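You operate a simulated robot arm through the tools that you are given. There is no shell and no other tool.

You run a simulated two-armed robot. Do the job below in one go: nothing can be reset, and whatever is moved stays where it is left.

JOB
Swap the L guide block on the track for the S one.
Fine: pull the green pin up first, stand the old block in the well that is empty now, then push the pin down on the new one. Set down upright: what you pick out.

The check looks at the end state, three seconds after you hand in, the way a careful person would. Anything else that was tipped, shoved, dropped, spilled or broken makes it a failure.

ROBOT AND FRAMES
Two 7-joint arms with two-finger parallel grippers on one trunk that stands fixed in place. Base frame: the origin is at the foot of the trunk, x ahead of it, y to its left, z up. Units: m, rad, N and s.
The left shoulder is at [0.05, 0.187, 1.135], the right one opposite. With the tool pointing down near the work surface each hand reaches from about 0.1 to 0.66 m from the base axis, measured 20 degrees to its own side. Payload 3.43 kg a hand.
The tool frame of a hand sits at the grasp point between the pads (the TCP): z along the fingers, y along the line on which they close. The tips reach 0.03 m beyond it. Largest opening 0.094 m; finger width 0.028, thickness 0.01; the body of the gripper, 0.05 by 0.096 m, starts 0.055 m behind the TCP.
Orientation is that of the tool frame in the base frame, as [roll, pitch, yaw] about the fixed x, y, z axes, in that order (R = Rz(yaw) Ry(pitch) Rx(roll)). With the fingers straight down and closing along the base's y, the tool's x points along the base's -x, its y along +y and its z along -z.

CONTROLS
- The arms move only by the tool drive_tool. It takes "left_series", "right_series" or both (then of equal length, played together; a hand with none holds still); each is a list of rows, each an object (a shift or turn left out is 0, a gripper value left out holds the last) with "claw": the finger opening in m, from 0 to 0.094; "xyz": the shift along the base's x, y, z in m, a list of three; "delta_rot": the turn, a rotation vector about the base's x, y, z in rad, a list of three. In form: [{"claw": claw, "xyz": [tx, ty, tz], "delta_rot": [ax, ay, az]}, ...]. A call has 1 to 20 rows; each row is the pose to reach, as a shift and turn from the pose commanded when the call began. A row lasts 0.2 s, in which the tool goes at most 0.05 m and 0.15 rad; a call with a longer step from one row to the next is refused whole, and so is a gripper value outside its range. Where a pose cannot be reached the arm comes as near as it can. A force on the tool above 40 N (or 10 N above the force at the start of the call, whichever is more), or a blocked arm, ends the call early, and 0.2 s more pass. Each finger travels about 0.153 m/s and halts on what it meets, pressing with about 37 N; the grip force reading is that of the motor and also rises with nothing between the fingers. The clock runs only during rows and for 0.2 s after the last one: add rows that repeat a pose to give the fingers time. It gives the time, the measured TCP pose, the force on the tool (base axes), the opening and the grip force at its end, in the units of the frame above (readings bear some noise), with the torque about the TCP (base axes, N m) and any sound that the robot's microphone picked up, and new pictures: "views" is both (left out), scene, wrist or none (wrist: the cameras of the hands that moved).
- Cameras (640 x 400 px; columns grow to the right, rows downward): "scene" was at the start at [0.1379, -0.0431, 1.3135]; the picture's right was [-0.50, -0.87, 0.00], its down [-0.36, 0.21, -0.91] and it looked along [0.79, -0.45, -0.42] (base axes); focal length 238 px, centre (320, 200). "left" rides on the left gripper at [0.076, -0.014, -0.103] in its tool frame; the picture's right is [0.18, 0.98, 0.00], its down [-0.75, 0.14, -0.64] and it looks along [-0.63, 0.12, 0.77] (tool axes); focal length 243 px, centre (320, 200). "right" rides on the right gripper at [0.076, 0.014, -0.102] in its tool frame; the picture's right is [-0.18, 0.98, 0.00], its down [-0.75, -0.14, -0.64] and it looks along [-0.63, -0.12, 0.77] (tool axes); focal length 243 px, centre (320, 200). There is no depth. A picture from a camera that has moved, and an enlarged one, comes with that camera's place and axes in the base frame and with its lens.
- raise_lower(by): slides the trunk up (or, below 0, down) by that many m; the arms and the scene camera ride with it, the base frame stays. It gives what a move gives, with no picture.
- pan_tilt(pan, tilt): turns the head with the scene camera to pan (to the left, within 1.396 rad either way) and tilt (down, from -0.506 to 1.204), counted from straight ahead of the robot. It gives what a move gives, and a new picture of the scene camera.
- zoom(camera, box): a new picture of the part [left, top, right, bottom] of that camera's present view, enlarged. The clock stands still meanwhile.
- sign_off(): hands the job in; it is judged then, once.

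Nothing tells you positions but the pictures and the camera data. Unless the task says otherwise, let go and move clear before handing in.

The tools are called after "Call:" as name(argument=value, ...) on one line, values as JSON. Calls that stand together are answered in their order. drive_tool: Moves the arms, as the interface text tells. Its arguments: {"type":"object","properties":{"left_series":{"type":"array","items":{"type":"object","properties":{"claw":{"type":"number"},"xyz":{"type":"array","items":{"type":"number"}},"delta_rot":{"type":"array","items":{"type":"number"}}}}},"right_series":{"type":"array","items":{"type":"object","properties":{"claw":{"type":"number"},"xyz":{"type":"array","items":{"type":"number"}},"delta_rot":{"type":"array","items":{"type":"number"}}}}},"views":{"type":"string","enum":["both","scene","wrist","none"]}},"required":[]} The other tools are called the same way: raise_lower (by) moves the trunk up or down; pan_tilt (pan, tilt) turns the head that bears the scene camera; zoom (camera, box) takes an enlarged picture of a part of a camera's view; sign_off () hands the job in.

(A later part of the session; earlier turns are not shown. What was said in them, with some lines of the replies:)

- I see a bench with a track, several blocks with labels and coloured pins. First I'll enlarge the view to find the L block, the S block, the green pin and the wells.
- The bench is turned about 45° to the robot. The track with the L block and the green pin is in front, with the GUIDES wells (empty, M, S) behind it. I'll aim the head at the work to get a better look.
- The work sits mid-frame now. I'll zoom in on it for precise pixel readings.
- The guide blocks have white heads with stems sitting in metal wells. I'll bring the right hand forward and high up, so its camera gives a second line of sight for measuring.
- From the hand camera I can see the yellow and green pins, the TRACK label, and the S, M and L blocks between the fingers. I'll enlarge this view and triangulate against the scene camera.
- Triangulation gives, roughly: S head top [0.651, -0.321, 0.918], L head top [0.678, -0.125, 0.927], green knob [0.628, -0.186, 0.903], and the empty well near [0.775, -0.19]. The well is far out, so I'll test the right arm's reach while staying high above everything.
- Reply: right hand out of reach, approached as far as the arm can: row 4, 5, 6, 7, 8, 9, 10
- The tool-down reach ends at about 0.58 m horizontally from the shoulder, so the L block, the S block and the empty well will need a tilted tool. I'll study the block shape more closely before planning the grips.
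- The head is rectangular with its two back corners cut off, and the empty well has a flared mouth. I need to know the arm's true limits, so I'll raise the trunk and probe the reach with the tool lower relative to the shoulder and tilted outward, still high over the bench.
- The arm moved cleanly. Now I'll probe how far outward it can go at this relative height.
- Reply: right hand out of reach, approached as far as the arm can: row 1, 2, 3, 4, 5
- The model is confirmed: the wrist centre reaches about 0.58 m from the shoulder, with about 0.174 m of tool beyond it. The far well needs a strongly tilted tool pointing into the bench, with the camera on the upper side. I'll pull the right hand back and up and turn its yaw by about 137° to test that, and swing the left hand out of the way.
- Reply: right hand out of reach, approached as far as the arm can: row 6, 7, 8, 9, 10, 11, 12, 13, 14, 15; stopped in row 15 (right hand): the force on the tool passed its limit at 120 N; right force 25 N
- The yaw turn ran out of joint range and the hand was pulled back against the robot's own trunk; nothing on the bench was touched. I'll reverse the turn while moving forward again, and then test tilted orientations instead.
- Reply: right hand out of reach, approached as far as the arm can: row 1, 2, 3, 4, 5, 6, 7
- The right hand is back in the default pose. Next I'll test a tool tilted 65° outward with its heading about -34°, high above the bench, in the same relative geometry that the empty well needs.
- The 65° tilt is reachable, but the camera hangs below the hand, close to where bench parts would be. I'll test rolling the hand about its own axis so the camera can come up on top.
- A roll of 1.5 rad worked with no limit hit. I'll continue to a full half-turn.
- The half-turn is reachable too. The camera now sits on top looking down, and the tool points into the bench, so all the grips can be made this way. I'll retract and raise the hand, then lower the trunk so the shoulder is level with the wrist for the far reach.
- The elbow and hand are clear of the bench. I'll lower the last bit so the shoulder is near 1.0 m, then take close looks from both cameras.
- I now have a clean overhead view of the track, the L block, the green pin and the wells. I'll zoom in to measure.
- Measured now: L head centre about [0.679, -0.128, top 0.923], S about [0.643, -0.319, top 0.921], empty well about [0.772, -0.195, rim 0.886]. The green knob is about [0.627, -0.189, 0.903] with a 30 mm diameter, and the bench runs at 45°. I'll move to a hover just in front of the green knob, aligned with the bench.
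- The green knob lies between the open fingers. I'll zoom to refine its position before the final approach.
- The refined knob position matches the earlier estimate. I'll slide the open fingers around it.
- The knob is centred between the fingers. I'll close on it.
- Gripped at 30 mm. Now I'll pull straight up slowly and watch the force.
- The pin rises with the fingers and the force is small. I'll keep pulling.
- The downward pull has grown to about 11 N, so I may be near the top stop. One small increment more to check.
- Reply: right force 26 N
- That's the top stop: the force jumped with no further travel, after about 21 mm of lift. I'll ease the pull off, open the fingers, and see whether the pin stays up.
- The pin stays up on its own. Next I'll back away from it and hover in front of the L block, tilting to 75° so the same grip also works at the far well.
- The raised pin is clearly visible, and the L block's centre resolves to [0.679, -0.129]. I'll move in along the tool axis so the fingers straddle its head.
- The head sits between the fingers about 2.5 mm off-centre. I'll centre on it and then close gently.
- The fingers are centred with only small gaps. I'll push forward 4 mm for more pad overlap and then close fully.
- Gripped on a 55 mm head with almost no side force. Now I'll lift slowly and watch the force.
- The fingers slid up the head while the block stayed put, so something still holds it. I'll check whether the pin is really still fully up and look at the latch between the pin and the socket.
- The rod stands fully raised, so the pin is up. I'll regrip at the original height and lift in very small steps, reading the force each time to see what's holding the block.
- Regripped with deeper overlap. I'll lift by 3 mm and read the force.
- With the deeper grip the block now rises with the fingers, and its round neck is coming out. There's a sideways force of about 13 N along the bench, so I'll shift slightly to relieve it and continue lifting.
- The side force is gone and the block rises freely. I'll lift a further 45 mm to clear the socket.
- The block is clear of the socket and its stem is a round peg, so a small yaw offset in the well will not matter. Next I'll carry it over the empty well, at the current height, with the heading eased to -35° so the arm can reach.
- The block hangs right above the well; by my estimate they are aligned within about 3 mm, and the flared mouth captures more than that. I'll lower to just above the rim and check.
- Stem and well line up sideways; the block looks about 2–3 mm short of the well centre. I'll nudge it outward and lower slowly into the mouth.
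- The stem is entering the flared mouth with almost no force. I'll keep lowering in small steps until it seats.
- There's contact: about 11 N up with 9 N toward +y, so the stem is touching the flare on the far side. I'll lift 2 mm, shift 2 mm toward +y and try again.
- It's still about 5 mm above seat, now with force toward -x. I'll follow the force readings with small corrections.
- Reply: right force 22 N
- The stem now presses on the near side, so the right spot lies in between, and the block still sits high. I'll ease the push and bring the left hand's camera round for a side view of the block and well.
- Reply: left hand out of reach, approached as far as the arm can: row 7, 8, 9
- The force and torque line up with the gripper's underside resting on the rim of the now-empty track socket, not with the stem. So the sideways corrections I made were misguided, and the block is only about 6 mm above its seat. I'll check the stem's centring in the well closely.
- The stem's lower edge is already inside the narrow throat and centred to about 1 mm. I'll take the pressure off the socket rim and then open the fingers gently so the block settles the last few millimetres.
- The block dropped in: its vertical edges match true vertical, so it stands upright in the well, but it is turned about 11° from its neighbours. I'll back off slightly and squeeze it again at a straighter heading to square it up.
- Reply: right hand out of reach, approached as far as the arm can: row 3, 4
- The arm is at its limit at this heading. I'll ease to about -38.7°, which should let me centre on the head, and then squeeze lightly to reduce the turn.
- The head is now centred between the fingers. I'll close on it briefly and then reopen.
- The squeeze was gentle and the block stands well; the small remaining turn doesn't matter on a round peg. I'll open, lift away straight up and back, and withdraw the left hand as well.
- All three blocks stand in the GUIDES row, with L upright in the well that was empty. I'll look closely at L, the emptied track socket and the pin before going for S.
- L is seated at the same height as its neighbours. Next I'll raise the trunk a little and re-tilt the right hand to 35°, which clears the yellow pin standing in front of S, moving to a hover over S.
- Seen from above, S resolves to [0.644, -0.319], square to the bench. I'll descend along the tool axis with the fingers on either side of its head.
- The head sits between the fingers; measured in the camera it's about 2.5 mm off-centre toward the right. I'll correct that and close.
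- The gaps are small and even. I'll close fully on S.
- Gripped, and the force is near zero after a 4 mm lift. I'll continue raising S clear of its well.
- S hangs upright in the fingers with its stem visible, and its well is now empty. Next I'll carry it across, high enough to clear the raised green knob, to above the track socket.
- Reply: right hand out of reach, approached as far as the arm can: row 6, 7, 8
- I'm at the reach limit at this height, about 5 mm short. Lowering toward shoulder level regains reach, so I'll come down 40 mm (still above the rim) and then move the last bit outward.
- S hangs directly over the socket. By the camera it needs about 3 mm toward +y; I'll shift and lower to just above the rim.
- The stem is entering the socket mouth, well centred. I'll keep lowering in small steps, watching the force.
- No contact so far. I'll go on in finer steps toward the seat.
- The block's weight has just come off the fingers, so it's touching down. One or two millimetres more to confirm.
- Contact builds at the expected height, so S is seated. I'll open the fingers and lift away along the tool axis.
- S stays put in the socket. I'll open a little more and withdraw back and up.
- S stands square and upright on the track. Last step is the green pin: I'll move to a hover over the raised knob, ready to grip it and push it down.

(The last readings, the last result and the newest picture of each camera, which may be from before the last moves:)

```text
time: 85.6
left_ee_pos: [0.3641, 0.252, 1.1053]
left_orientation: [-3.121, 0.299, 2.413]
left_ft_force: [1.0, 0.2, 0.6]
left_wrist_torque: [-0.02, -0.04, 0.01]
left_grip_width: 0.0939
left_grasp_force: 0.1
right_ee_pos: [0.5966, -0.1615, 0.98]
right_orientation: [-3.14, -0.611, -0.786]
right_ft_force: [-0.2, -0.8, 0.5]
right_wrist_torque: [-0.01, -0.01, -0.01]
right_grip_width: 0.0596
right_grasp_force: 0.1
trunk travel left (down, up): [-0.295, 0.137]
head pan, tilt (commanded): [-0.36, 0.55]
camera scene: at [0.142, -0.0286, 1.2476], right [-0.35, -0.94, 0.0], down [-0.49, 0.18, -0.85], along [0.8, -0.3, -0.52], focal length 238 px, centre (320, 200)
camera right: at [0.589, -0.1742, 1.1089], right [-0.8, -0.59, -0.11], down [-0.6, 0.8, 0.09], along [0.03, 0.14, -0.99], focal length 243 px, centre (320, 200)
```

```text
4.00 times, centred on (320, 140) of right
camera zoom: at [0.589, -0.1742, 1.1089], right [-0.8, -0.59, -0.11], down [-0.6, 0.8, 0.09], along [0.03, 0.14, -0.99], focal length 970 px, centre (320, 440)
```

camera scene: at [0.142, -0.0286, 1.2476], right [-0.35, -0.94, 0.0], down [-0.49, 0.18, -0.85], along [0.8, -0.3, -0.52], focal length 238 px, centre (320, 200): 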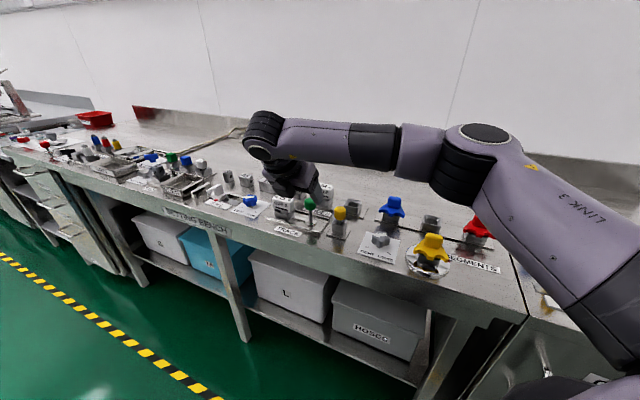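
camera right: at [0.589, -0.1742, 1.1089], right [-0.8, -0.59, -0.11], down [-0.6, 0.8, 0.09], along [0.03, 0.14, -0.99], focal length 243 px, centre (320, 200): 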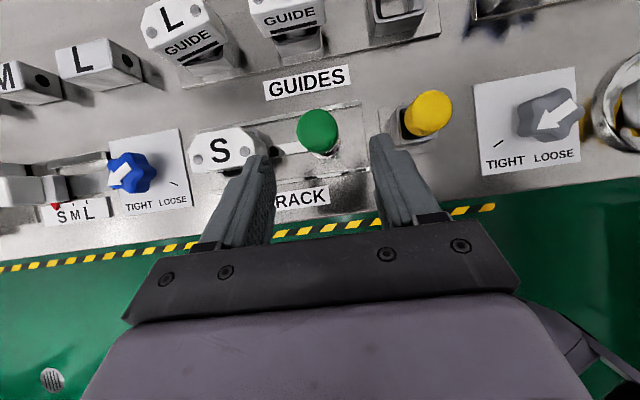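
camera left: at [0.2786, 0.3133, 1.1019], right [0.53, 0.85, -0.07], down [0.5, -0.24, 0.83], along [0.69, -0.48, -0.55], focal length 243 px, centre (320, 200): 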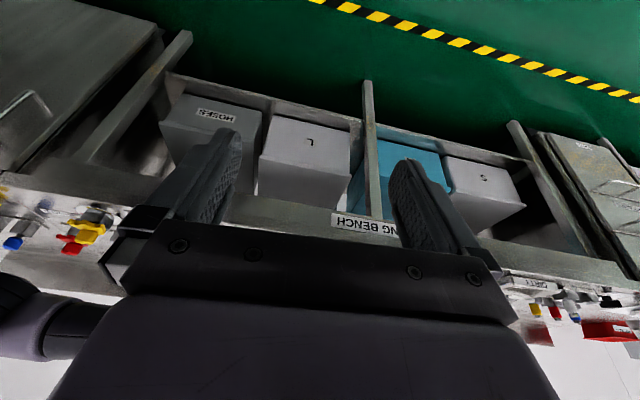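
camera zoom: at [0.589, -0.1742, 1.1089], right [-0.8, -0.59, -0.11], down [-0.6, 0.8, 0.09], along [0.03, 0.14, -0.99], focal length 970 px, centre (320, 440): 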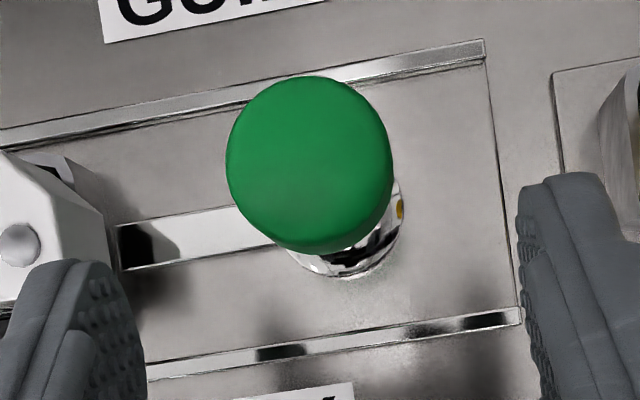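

The knob is confirmed at [0.627, -0.1885]. I'll descend so the fingers straddle it.

Call:
drive_tool(right_series=[{"xyz": [0.008, -0.005, -0.015], "claw": 0.055}, {"xyz": [0.017, -0.0135, -0.03], "claw": 0.055}, {"xyz": [0.0251, -0.0217, -0.045], "claw": 0.055}, {"xyz": [0.0251, -0.0217, -0.045], "claw": 0.055}], views="wrist")

Call:
zoom(camera="right", box=[224, 100, 416, 220])

```text
time: 86.6
left_ee_pos: [0.3636, 0.2532, 1.1063]
left_orientation: [-3.121, 0.296, 2.412]
left_ft_force: [-0.4, 1.0, -0.1]
left_wrist_torque: [0.01, 0.01, 0.01]
left_grip_width: 0.0943
left_grasp_force: 0.0
right_ee_pos: [0.6206, -0.1835, 0.935]
right_orientation: [-3.139, -0.61, -0.787]
right_ft_force: [0.8, -0.5, -0.3]
right_wrist_torque: [-0.02, -0.01, 0.02]
right_grip_width: 0.0548
right_grasp_force: 0.1
trunk travel left (down, up): [-0.295, 0.137]
head pan, tilt (commanded): [-0.36, 0.55]
camera right: at [0.6136, -0.197, 1.0634], right [-0.8, -0.59, -0.11], down [-0.6, 0.8, 0.09], along [0.03, 0.14, -0.99], focal length 243 px, centre (320, 200)
```

right: 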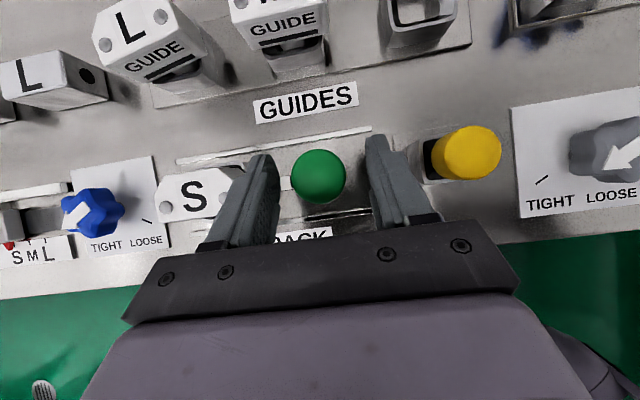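

```text
3.33 times, centred on (320, 160) of right
camera zoom: at [0.6136, -0.197, 1.0634], right [-0.8, -0.59, -0.11], down [-0.6, 0.8, 0.09], along [0.03, 0.14, -0.99], focal length 809 px, centre (320, 333)
```

zoom: 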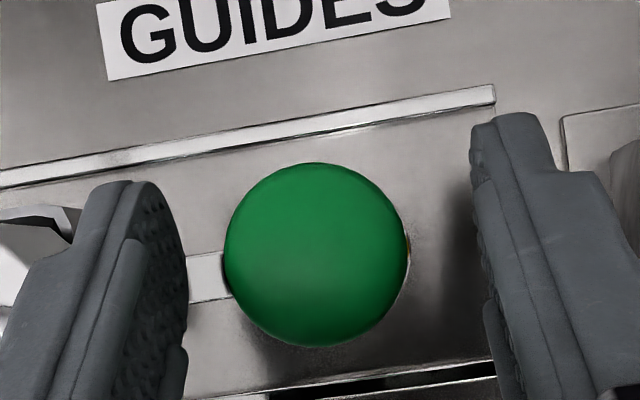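

The knob is between the fingers. I'll centre by 1 mm and close on it.

Call:
drive_tool(right_series=[{"xyz": [0.001, 0.001, 0], "claw": 0.045}, {"xyz": [0.001, 0.001, 0], "claw": 0.033}, {"xyz": [0.001, 0.001, 0], "claw": 0.022}, {"xyz": [0.001, 0.001, 0], "claw": 0.022}], views="wrist")

```text
time: 87.6
left_ee_pos: [0.3629, 0.2523, 1.1065]
left_orientation: [-3.122, 0.297, 2.41]
left_ft_force: [-0.1, -0.1, 0.2]
left_wrist_torque: [-0.02, 0.01, 0.01]
left_grip_width: 0.094
left_grasp_force: 0.1
right_ee_pos: [0.6212, -0.1837, 0.9344]
right_orientation: [3.138, -0.61, -0.785]
right_ft_force: [-10.8, -6.8, -0.3]
right_wrist_torque: [-0.2, 0.26, -0.19]
right_grip_width: 0.0292
right_grasp_force: 45.2
trunk travel left (down, up): [-0.295, 0.137]
head pan, tilt (commanded): [-0.36, 0.55]
camera right: at [0.6139, -0.1965, 1.0629], right [-0.8, -0.59, -0.1], down [-0.6, 0.8, 0.09], along [0.03, 0.14, -0.99], focal length 243 px, centre (320, 200)
```

right: 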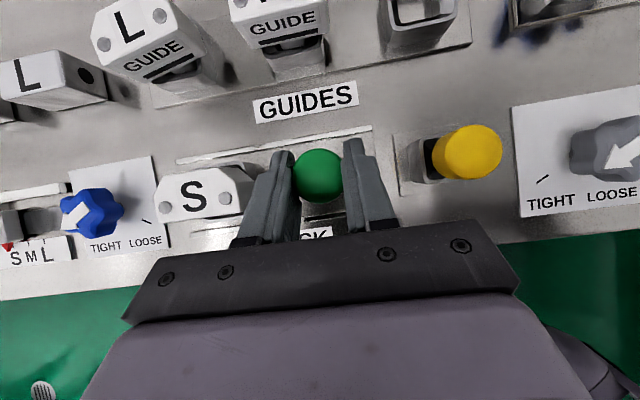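

Gripped, with about 12 N of side force. I'll relieve that and push the pin down in small steps.

Call:
drive_tool(right_series=[{"xyz": [-0.0015, -0.0012, 0]}, {"xyz": [-0.0015, -0.0012, -0.003]}, {"xyz": [-0.0015, -0.0012, -0.006]}, {"xyz": [-0.0015, -0.0012, -0.01]}, {"xyz": [-0.0015, -0.0012, -0.01]}], views="none")

Call:
drive_tool(right_series=[{"xyz": [0, 0, -0.003]}, {"xyz": [0, 0, -0.006]}, {"xyz": [0, 0, -0.008]}, {"xyz": [0, 0, -0.008]}], views="wrist")

Call:
zoom(camera="right", box=[224, 100, 416, 220])

```text
time: 88.8
left_ee_pos: [0.3655, 0.2522, 1.1063]
left_orientation: [-3.121, 0.299, 2.413]
left_ft_force: [0.7, 0.0, 0.9]
left_wrist_torque: [0.02, -0.01, 0.01]
left_grip_width: 0.0941
left_grasp_force: 0.0
right_ee_pos: [0.621, -0.1825, 0.9245]
right_orientation: [-3.139, -0.612, -0.785]
right_ft_force: [-2.8, -5.4, 1.8]
right_wrist_torque: [0.25, 0.27, -0.07]
right_grip_width: 0.0293
right_grasp_force: 45.0
trunk travel left (down, up): [-0.295, 0.137]
head pan, tilt (commanded): [-0.36, 0.55]
```

```text
time: 89.8
left_ee_pos: [0.3625, 0.253, 1.1054]
left_orientation: [-3.121, 0.297, 2.412]
left_ft_force: [-0.7, -1.1, 0.1]
left_wrist_torque: [0.03, 0.02, -0.01]
left_grip_width: 0.0943
left_grasp_force: 0.1
right_ee_pos: [0.6212, -0.1828, 0.9165]
right_orientation: [-3.141, -0.612, -0.787]
right_ft_force: [0.8, -9.4, 1.0]
right_wrist_torque: [-0.56, -0.26, -0.1]
right_grip_width: 0.0294
right_grasp_force: 45.1
trunk travel left (down, up): [-0.295, 0.137]
head pan, tilt (commanded): [-0.36, 0.55]
camera right: at [0.6135, -0.1966, 1.0454], right [-0.8, -0.59, -0.11], down [-0.6, 0.8, 0.09], along [0.03, 0.14, -0.99], focal length 243 px, centre (320, 200)
```

right: 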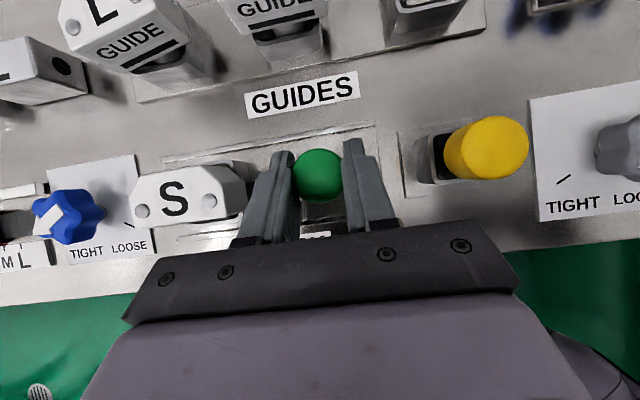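

```text
3.33 times, centred on (320, 160) of right
camera zoom: at [0.6135, -0.1966, 1.0454], right [-0.8, -0.59, -0.11], down [-0.6, 0.8, 0.09], along [0.03, 0.14, -0.99], focal length 809 px, centre (320, 333)
```

zoom: 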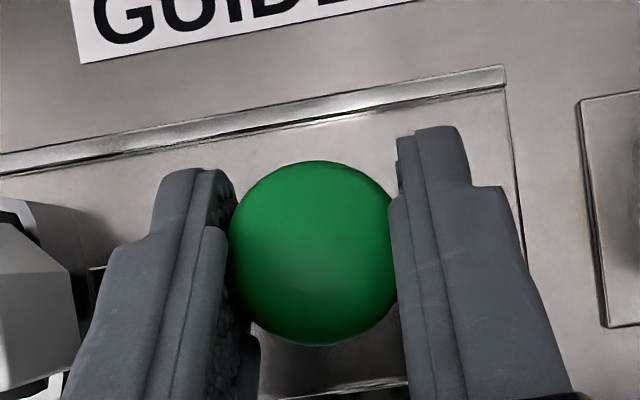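

The pin is following the fingers down, 18 mm so far. I'll push the last few millimetres until the bottom stop shows in the force.

Call:
drive_tool(right_series=[{"xyz": [0, 0.0008, -0.0015]}, {"xyz": [0, 0.0008, -0.003]}, {"xyz": [0, 0.0008, -0.003]}], views="none")

Call:
drive_tool(right_series=[{"xyz": [0, 0, -0.001]}, {"xyz": [0, 0, -0.002]}, {"xyz": [0, 0, -0.002]}], views="none")

```text
time: 90.6
left_ee_pos: [0.3625, 0.2518, 1.1073]
left_orientation: [-3.122, 0.296, 2.411]
left_ft_force: [-0.4, 0.3, -0.1]
left_wrist_torque: [0.01, 0.0, 0.0]
left_grip_width: 0.0937
left_grasp_force: 0.0
right_ee_pos: [0.6214, -0.1828, 0.9138]
right_orientation: [-3.139, -0.612, -0.791]
right_ft_force: [1.8, -18.3, 6.9]
right_wrist_torque: [-0.18, 0.27, -0.02]
right_grip_width: 0.0291
right_grasp_force: 45.3
trunk travel left (down, up): [-0.295, 0.137]
head pan, tilt (commanded): [-0.36, 0.55]
```

```text
time: 91.4
left_ee_pos: [0.3618, 0.2514, 1.1071]
left_orientation: [-3.123, 0.298, 2.411]
left_ft_force: [0.0, -0.3, -1.3]
left_wrist_torque: [-0.02, 0.0, 0.03]
left_grip_width: 0.0938
left_grasp_force: 0.1
right_ee_pos: [0.6211, -0.1818, 0.9141]
right_orientation: [-3.136, -0.615, -0.791]
right_ft_force: [-0.9, -18.2, 20.9]
right_wrist_torque: [0.18, 0.56, -0.07]
right_grip_width: 0.0292
right_grasp_force: 45.5
trunk travel left (down, up): [-0.295, 0.137]
head pan, tilt (commanded): [-0.36, 0.55]
```

The force rises to about 21 N with no further travel, after about 20.5 mm, matching the pull. I'll relieve the side load and press once more to be sure the pin is fully home.

Call:
drive_tool(right_series=[{"xyz": [0, -0.0015, 0.002]}, {"xyz": [0, -0.003, 0.002]}, {"xyz": [0, -0.003, 0.0]}, {"xyz": [0, -0.003, -0.001]}, {"xyz": [0, -0.003, -0.001]}], views="wrist")

```text
time: 92.6
left_ee_pos: [0.3619, 0.2533, 1.1078]
left_orientation: [-3.122, 0.299, 2.41]
left_ft_force: [0.2, 1.2, 0.3]
left_wrist_torque: [0.01, 0.0, 0.01]
left_grip_width: 0.0939
left_grasp_force: 0.1
right_ee_pos: [0.621, -0.1829, 0.914]
right_orientation: [-3.135, -0.614, -0.789]
right_ft_force: [-2.9, -7.2, 23.3]
right_wrist_torque: [0.44, 0.55, 0.08]
right_grip_width: 0.0293
right_grasp_force: 44.9
trunk travel left (down, up): [-0.295, 0.137]
head pan, tilt (commanded): [-0.36, 0.55]
camera right: at [0.6127, -0.1969, 1.0424], right [-0.8, -0.59, -0.11], down [-0.6, 0.8, 0.09], along [0.04, 0.14, -0.99], focal length 243 px, centre (320, 200)
```

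right: 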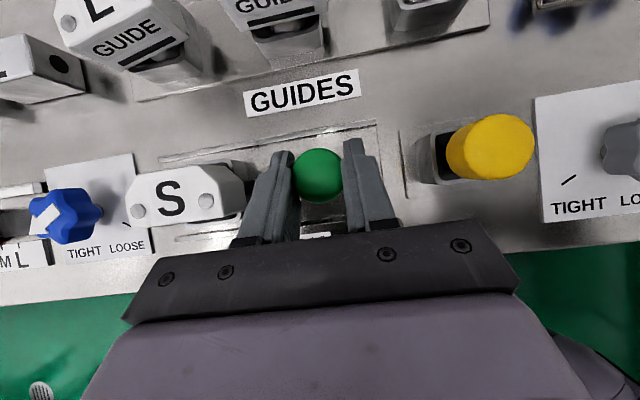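

The pin is firmly home. I'll ease the pressure, open the fingers and back away up the tool axis.

Call:
drive_tool(right_series=[{"xyz": [-0.0005, -0.0015, 0.0035]}, {"xyz": [-0.0005, -0.0015, 0.004]}, {"xyz": [-0.0005, -0.0015, 0.004], "claw": 0.036}, {"xyz": [-0.0005, -0.0015, 0.004], "claw": 0.046}, {"xyz": [-0.0005, -0.0015, 0.004], "claw": 0.055}, {"xyz": [-0.01, 0.008, 0.023], "claw": 0.055}, {"xyz": [-0.022, 0.02, 0.05], "claw": 0.055}, {"xyz": [-0.038, 0.036, 0.085], "claw": 0.055}, {"xyz": [-0.06, 0.058, 0.115], "claw": 0.055}, {"xyz": [-0.06, 0.058, 0.115], "claw": 0.055}], views="both")

Call:
zoom(camera="right", box=[224, 40, 416, 160])

Call:
zoom(camera="scene", box=[256, 160, 368, 230])

```text
time: 94.8
left_ee_pos: [0.3637, 0.2529, 1.1055]
left_orientation: [-3.118, 0.3, 2.412]
left_ft_force: [0.5, -0.5, 0.1]
left_wrist_torque: [-0.02, -0.01, 0.0]
left_grip_width: 0.0941
left_grasp_force: 0.1
right_ee_pos: [0.5599, -0.1266, 1.0278]
right_orientation: [3.141, -0.612, -0.784]
right_ft_force: [-0.2, 0.0, 0.2]
right_wrist_torque: [0.0, 0.01, 0.02]
right_grip_width: 0.0551
right_grasp_force: 0.0
trunk travel left (down, up): [-0.295, 0.137]
head pan, tilt (commanded): [-0.36, 0.55]
camera scene: at [0.142, -0.0286, 1.2475], right [-0.35, -0.94, 0.0], down [-0.49, 0.18, -0.85], along [0.8, -0.3, -0.52], focal length 238 px, centre (320, 200)
camera right: at [0.5516, -0.1401, 1.1567], right [-0.8, -0.59, -0.11], down [-0.6, 0.8, 0.09], along [0.03, 0.14, -0.99], focal length 243 px, centre (320, 200)
```

scene: 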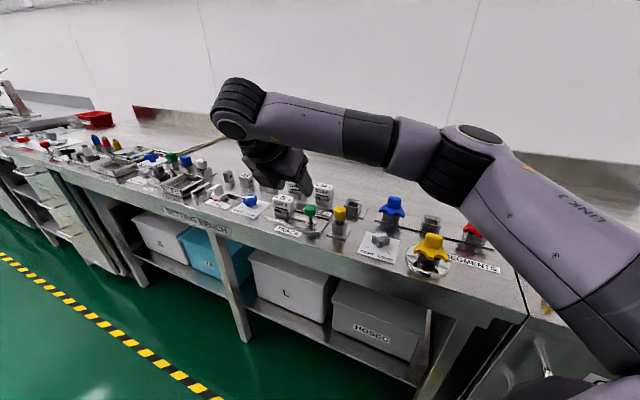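
right: 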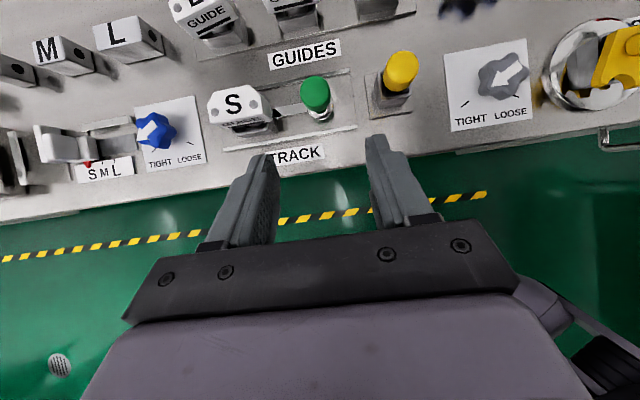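

```text
3.33 times, centred on (320, 100) of right
camera zoom: at [0.5516, -0.1401, 1.1567], right [-0.8, -0.59, -0.11], down [-0.6, 0.8, 0.09], along [0.03, 0.14, -0.99], focal length 809 px, centre (320, 533)
```

zoom: 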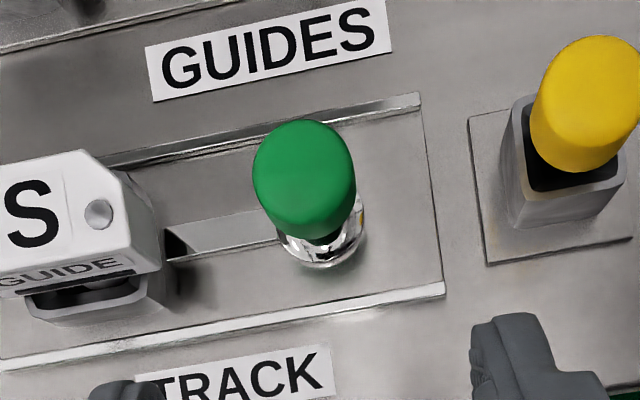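

```text
5.71 times, centred on (312, 195) of scene
camera zoom: at [0.142, -0.0286, 1.2475], right [-0.35, -0.94, 0.0], down [-0.49, 0.18, -0.85], along [0.8, -0.3, -0.52], focal length 1361 px, centre (366, 229)
```

zoom: 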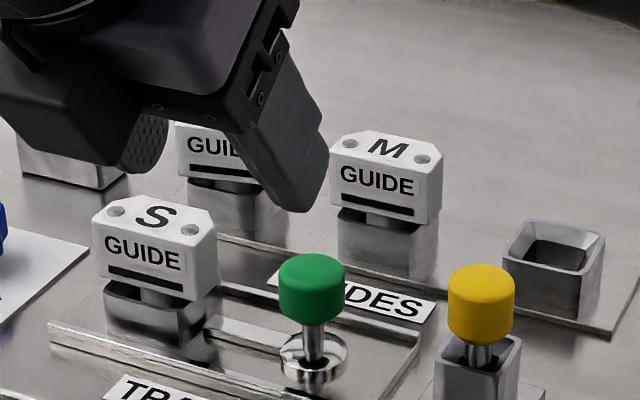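

The pin is down again next to S, just as it was for L. I'll move the hand well clear and inspect the whole result.

Call:
drive_tool(right_series=[{"xyz": [-0.03, 0.01, 0.03]}, {"xyz": [-0.06, 0.01, 0.06]}, {"xyz": [-0.09, 0.01, 0.09]}, {"xyz": [-0.12, 0.0, 0.11]}, {"xyz": [-0.15, -0.02, 0.13]}, {"xyz": [-0.17, -0.05, 0.14]}, {"xyz": [-0.17, -0.05, 0.14]}], views="both")

Call:
zoom(camera="scene", box=[250, 150, 410, 250])

Call:
zoom(camera="scene", box=[264, 165, 344, 215])

Call:
zoom(camera="scene", box=[320, 165, 400, 230])

```text
time: 96.4
left_ee_pos: [0.3634, 0.2528, 1.1065]
left_orientation: [-3.123, 0.299, 2.413]
left_ft_force: [0.9, 0.2, 0.3]
left_wrist_torque: [0.0, -0.01, -0.02]
left_grip_width: 0.094
left_grasp_force: 0.1
right_ee_pos: [0.3874, -0.1781, 1.1659]
right_orientation: [-3.141, -0.61, -0.786]
right_ft_force: [0.6, -0.2, 0.1]
right_wrist_torque: [0.02, 0.04, 0.0]
right_grip_width: 0.0548
right_grasp_force: 0.1
trunk travel left (down, up): [-0.295, 0.137]
head pan, tilt (commanded): [-0.36, 0.55]
camera scene: at [0.1421, -0.0287, 1.2475], right [-0.35, -0.94, 0.0], down [-0.49, 0.18, -0.85], along [0.8, -0.3, -0.52], focal length 238 px, centre (320, 200)
camera right: at [0.3799, -0.1917, 1.2935], right [-0.8, -0.59, -0.11], down [-0.6, 0.8, 0.09], along [0.03, 0.14, -0.99], focal length 243 px, centre (320, 200)
```

scene: 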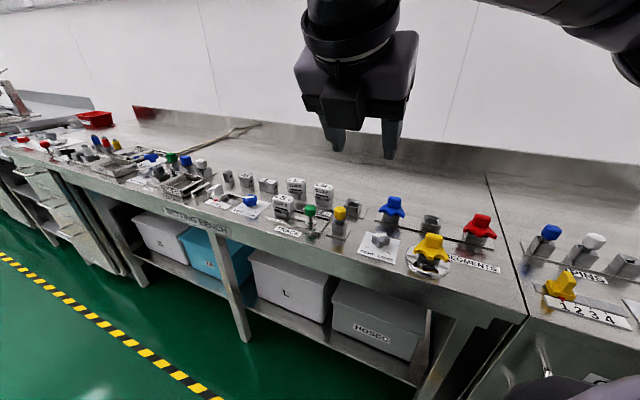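
right: 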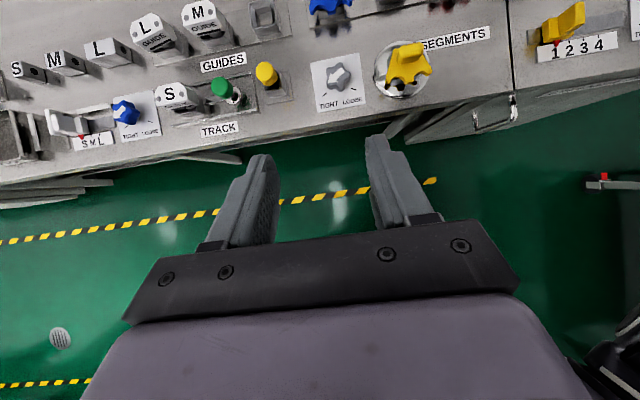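

```text
4.00 times, centred on (330, 200) of scene
camera zoom: at [0.1421, -0.0287, 1.2475], right [-0.35, -0.94, 0.0], down [-0.49, 0.18, -0.85], along [0.8, -0.3, -0.52], focal length 953 px, centre (280, 200)
```

zoom: 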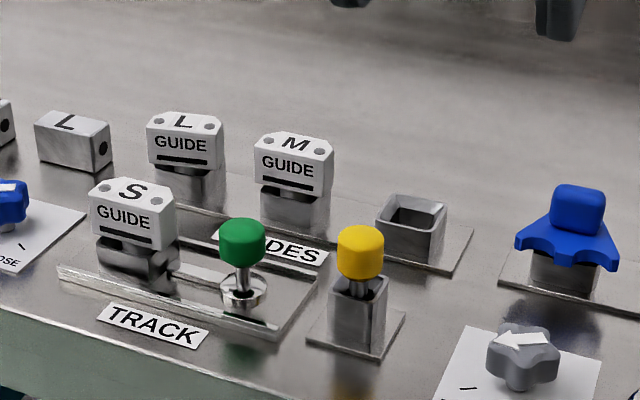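

```text
8.00 times, centred on (304, 190) of scene
camera zoom: at [0.1421, -0.0287, 1.2475], right [-0.35, -0.94, 0.0], down [-0.49, 0.18, -0.85], along [0.8, -0.3, -0.52], focal length 1905 px, centre (448, 280)
```

zoom: 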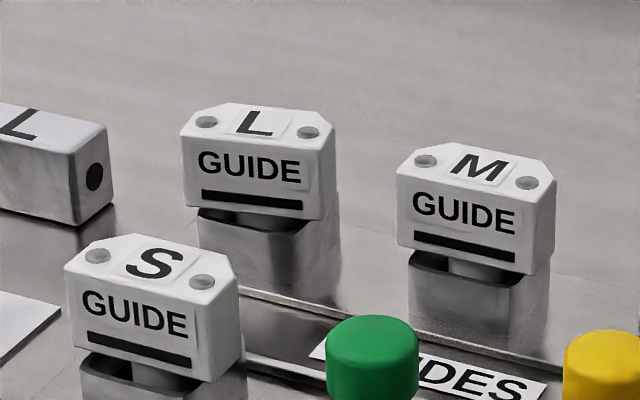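

```text
6.15 times, centred on (360, 198) of scene
camera zoom: at [0.1421, -0.0287, 1.2475], right [-0.35, -0.94, 0.0], down [-0.49, 0.18, -0.85], along [0.8, -0.3, -0.52], focal length 1466 px, centre (74, 215)
```

zoom: 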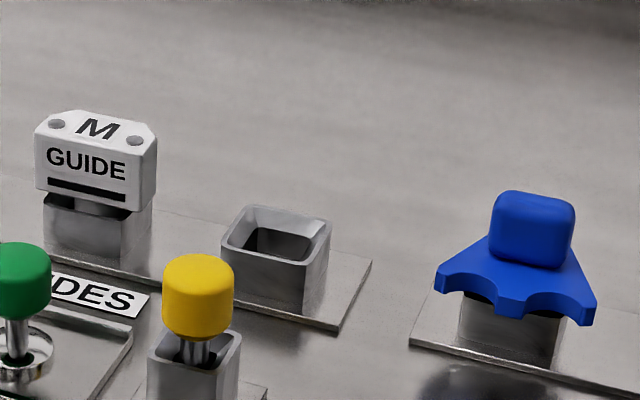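

Final check:
- S stands upright and square on the track.
- The green pin is fully down; its knob is back at its original height.
- L stands upright in the well that was empty, turned about 11° from its neighbours.
- S's old well is empty, and nothing else has moved.
- Both hands are open and clear.

I'm handing in now.

Call:
sign_off()

```text
The job is handed in.
```

The swap is done: S is on the track, L is in the well that was empty, and the green pin is pushed back down. I've handed the job in, but no verdict has come back yet.

- **Pin:** I pulled it up to its top stop first. At the end I pushed it down to its bottom stop, and the knob is back at its original height.
- **L block:** It stands upright at the same height as M, but turned about 11° from its neighbours. Its stem is a round peg and it looks fully seated. I tried once to square it up by gripping it again, but it didn't turn.
- **S block:** It stands upright and square in the track socket. Its own well is now empty.
- **Contact while placing L:** The underside of the gripper pressed on the rim of the empty track socket with about 20 N. I saw no damage or movement there, and S later went into that socket without resistance.
- **Early arm mishap:** While I was testing the right arm's reach, its hand bumped the robot's own trunk, with a force reading of 120 N. Nothing on the bench was touched.

In the final pictures nothing else on the bench looked moved. Both hands are open and clear.
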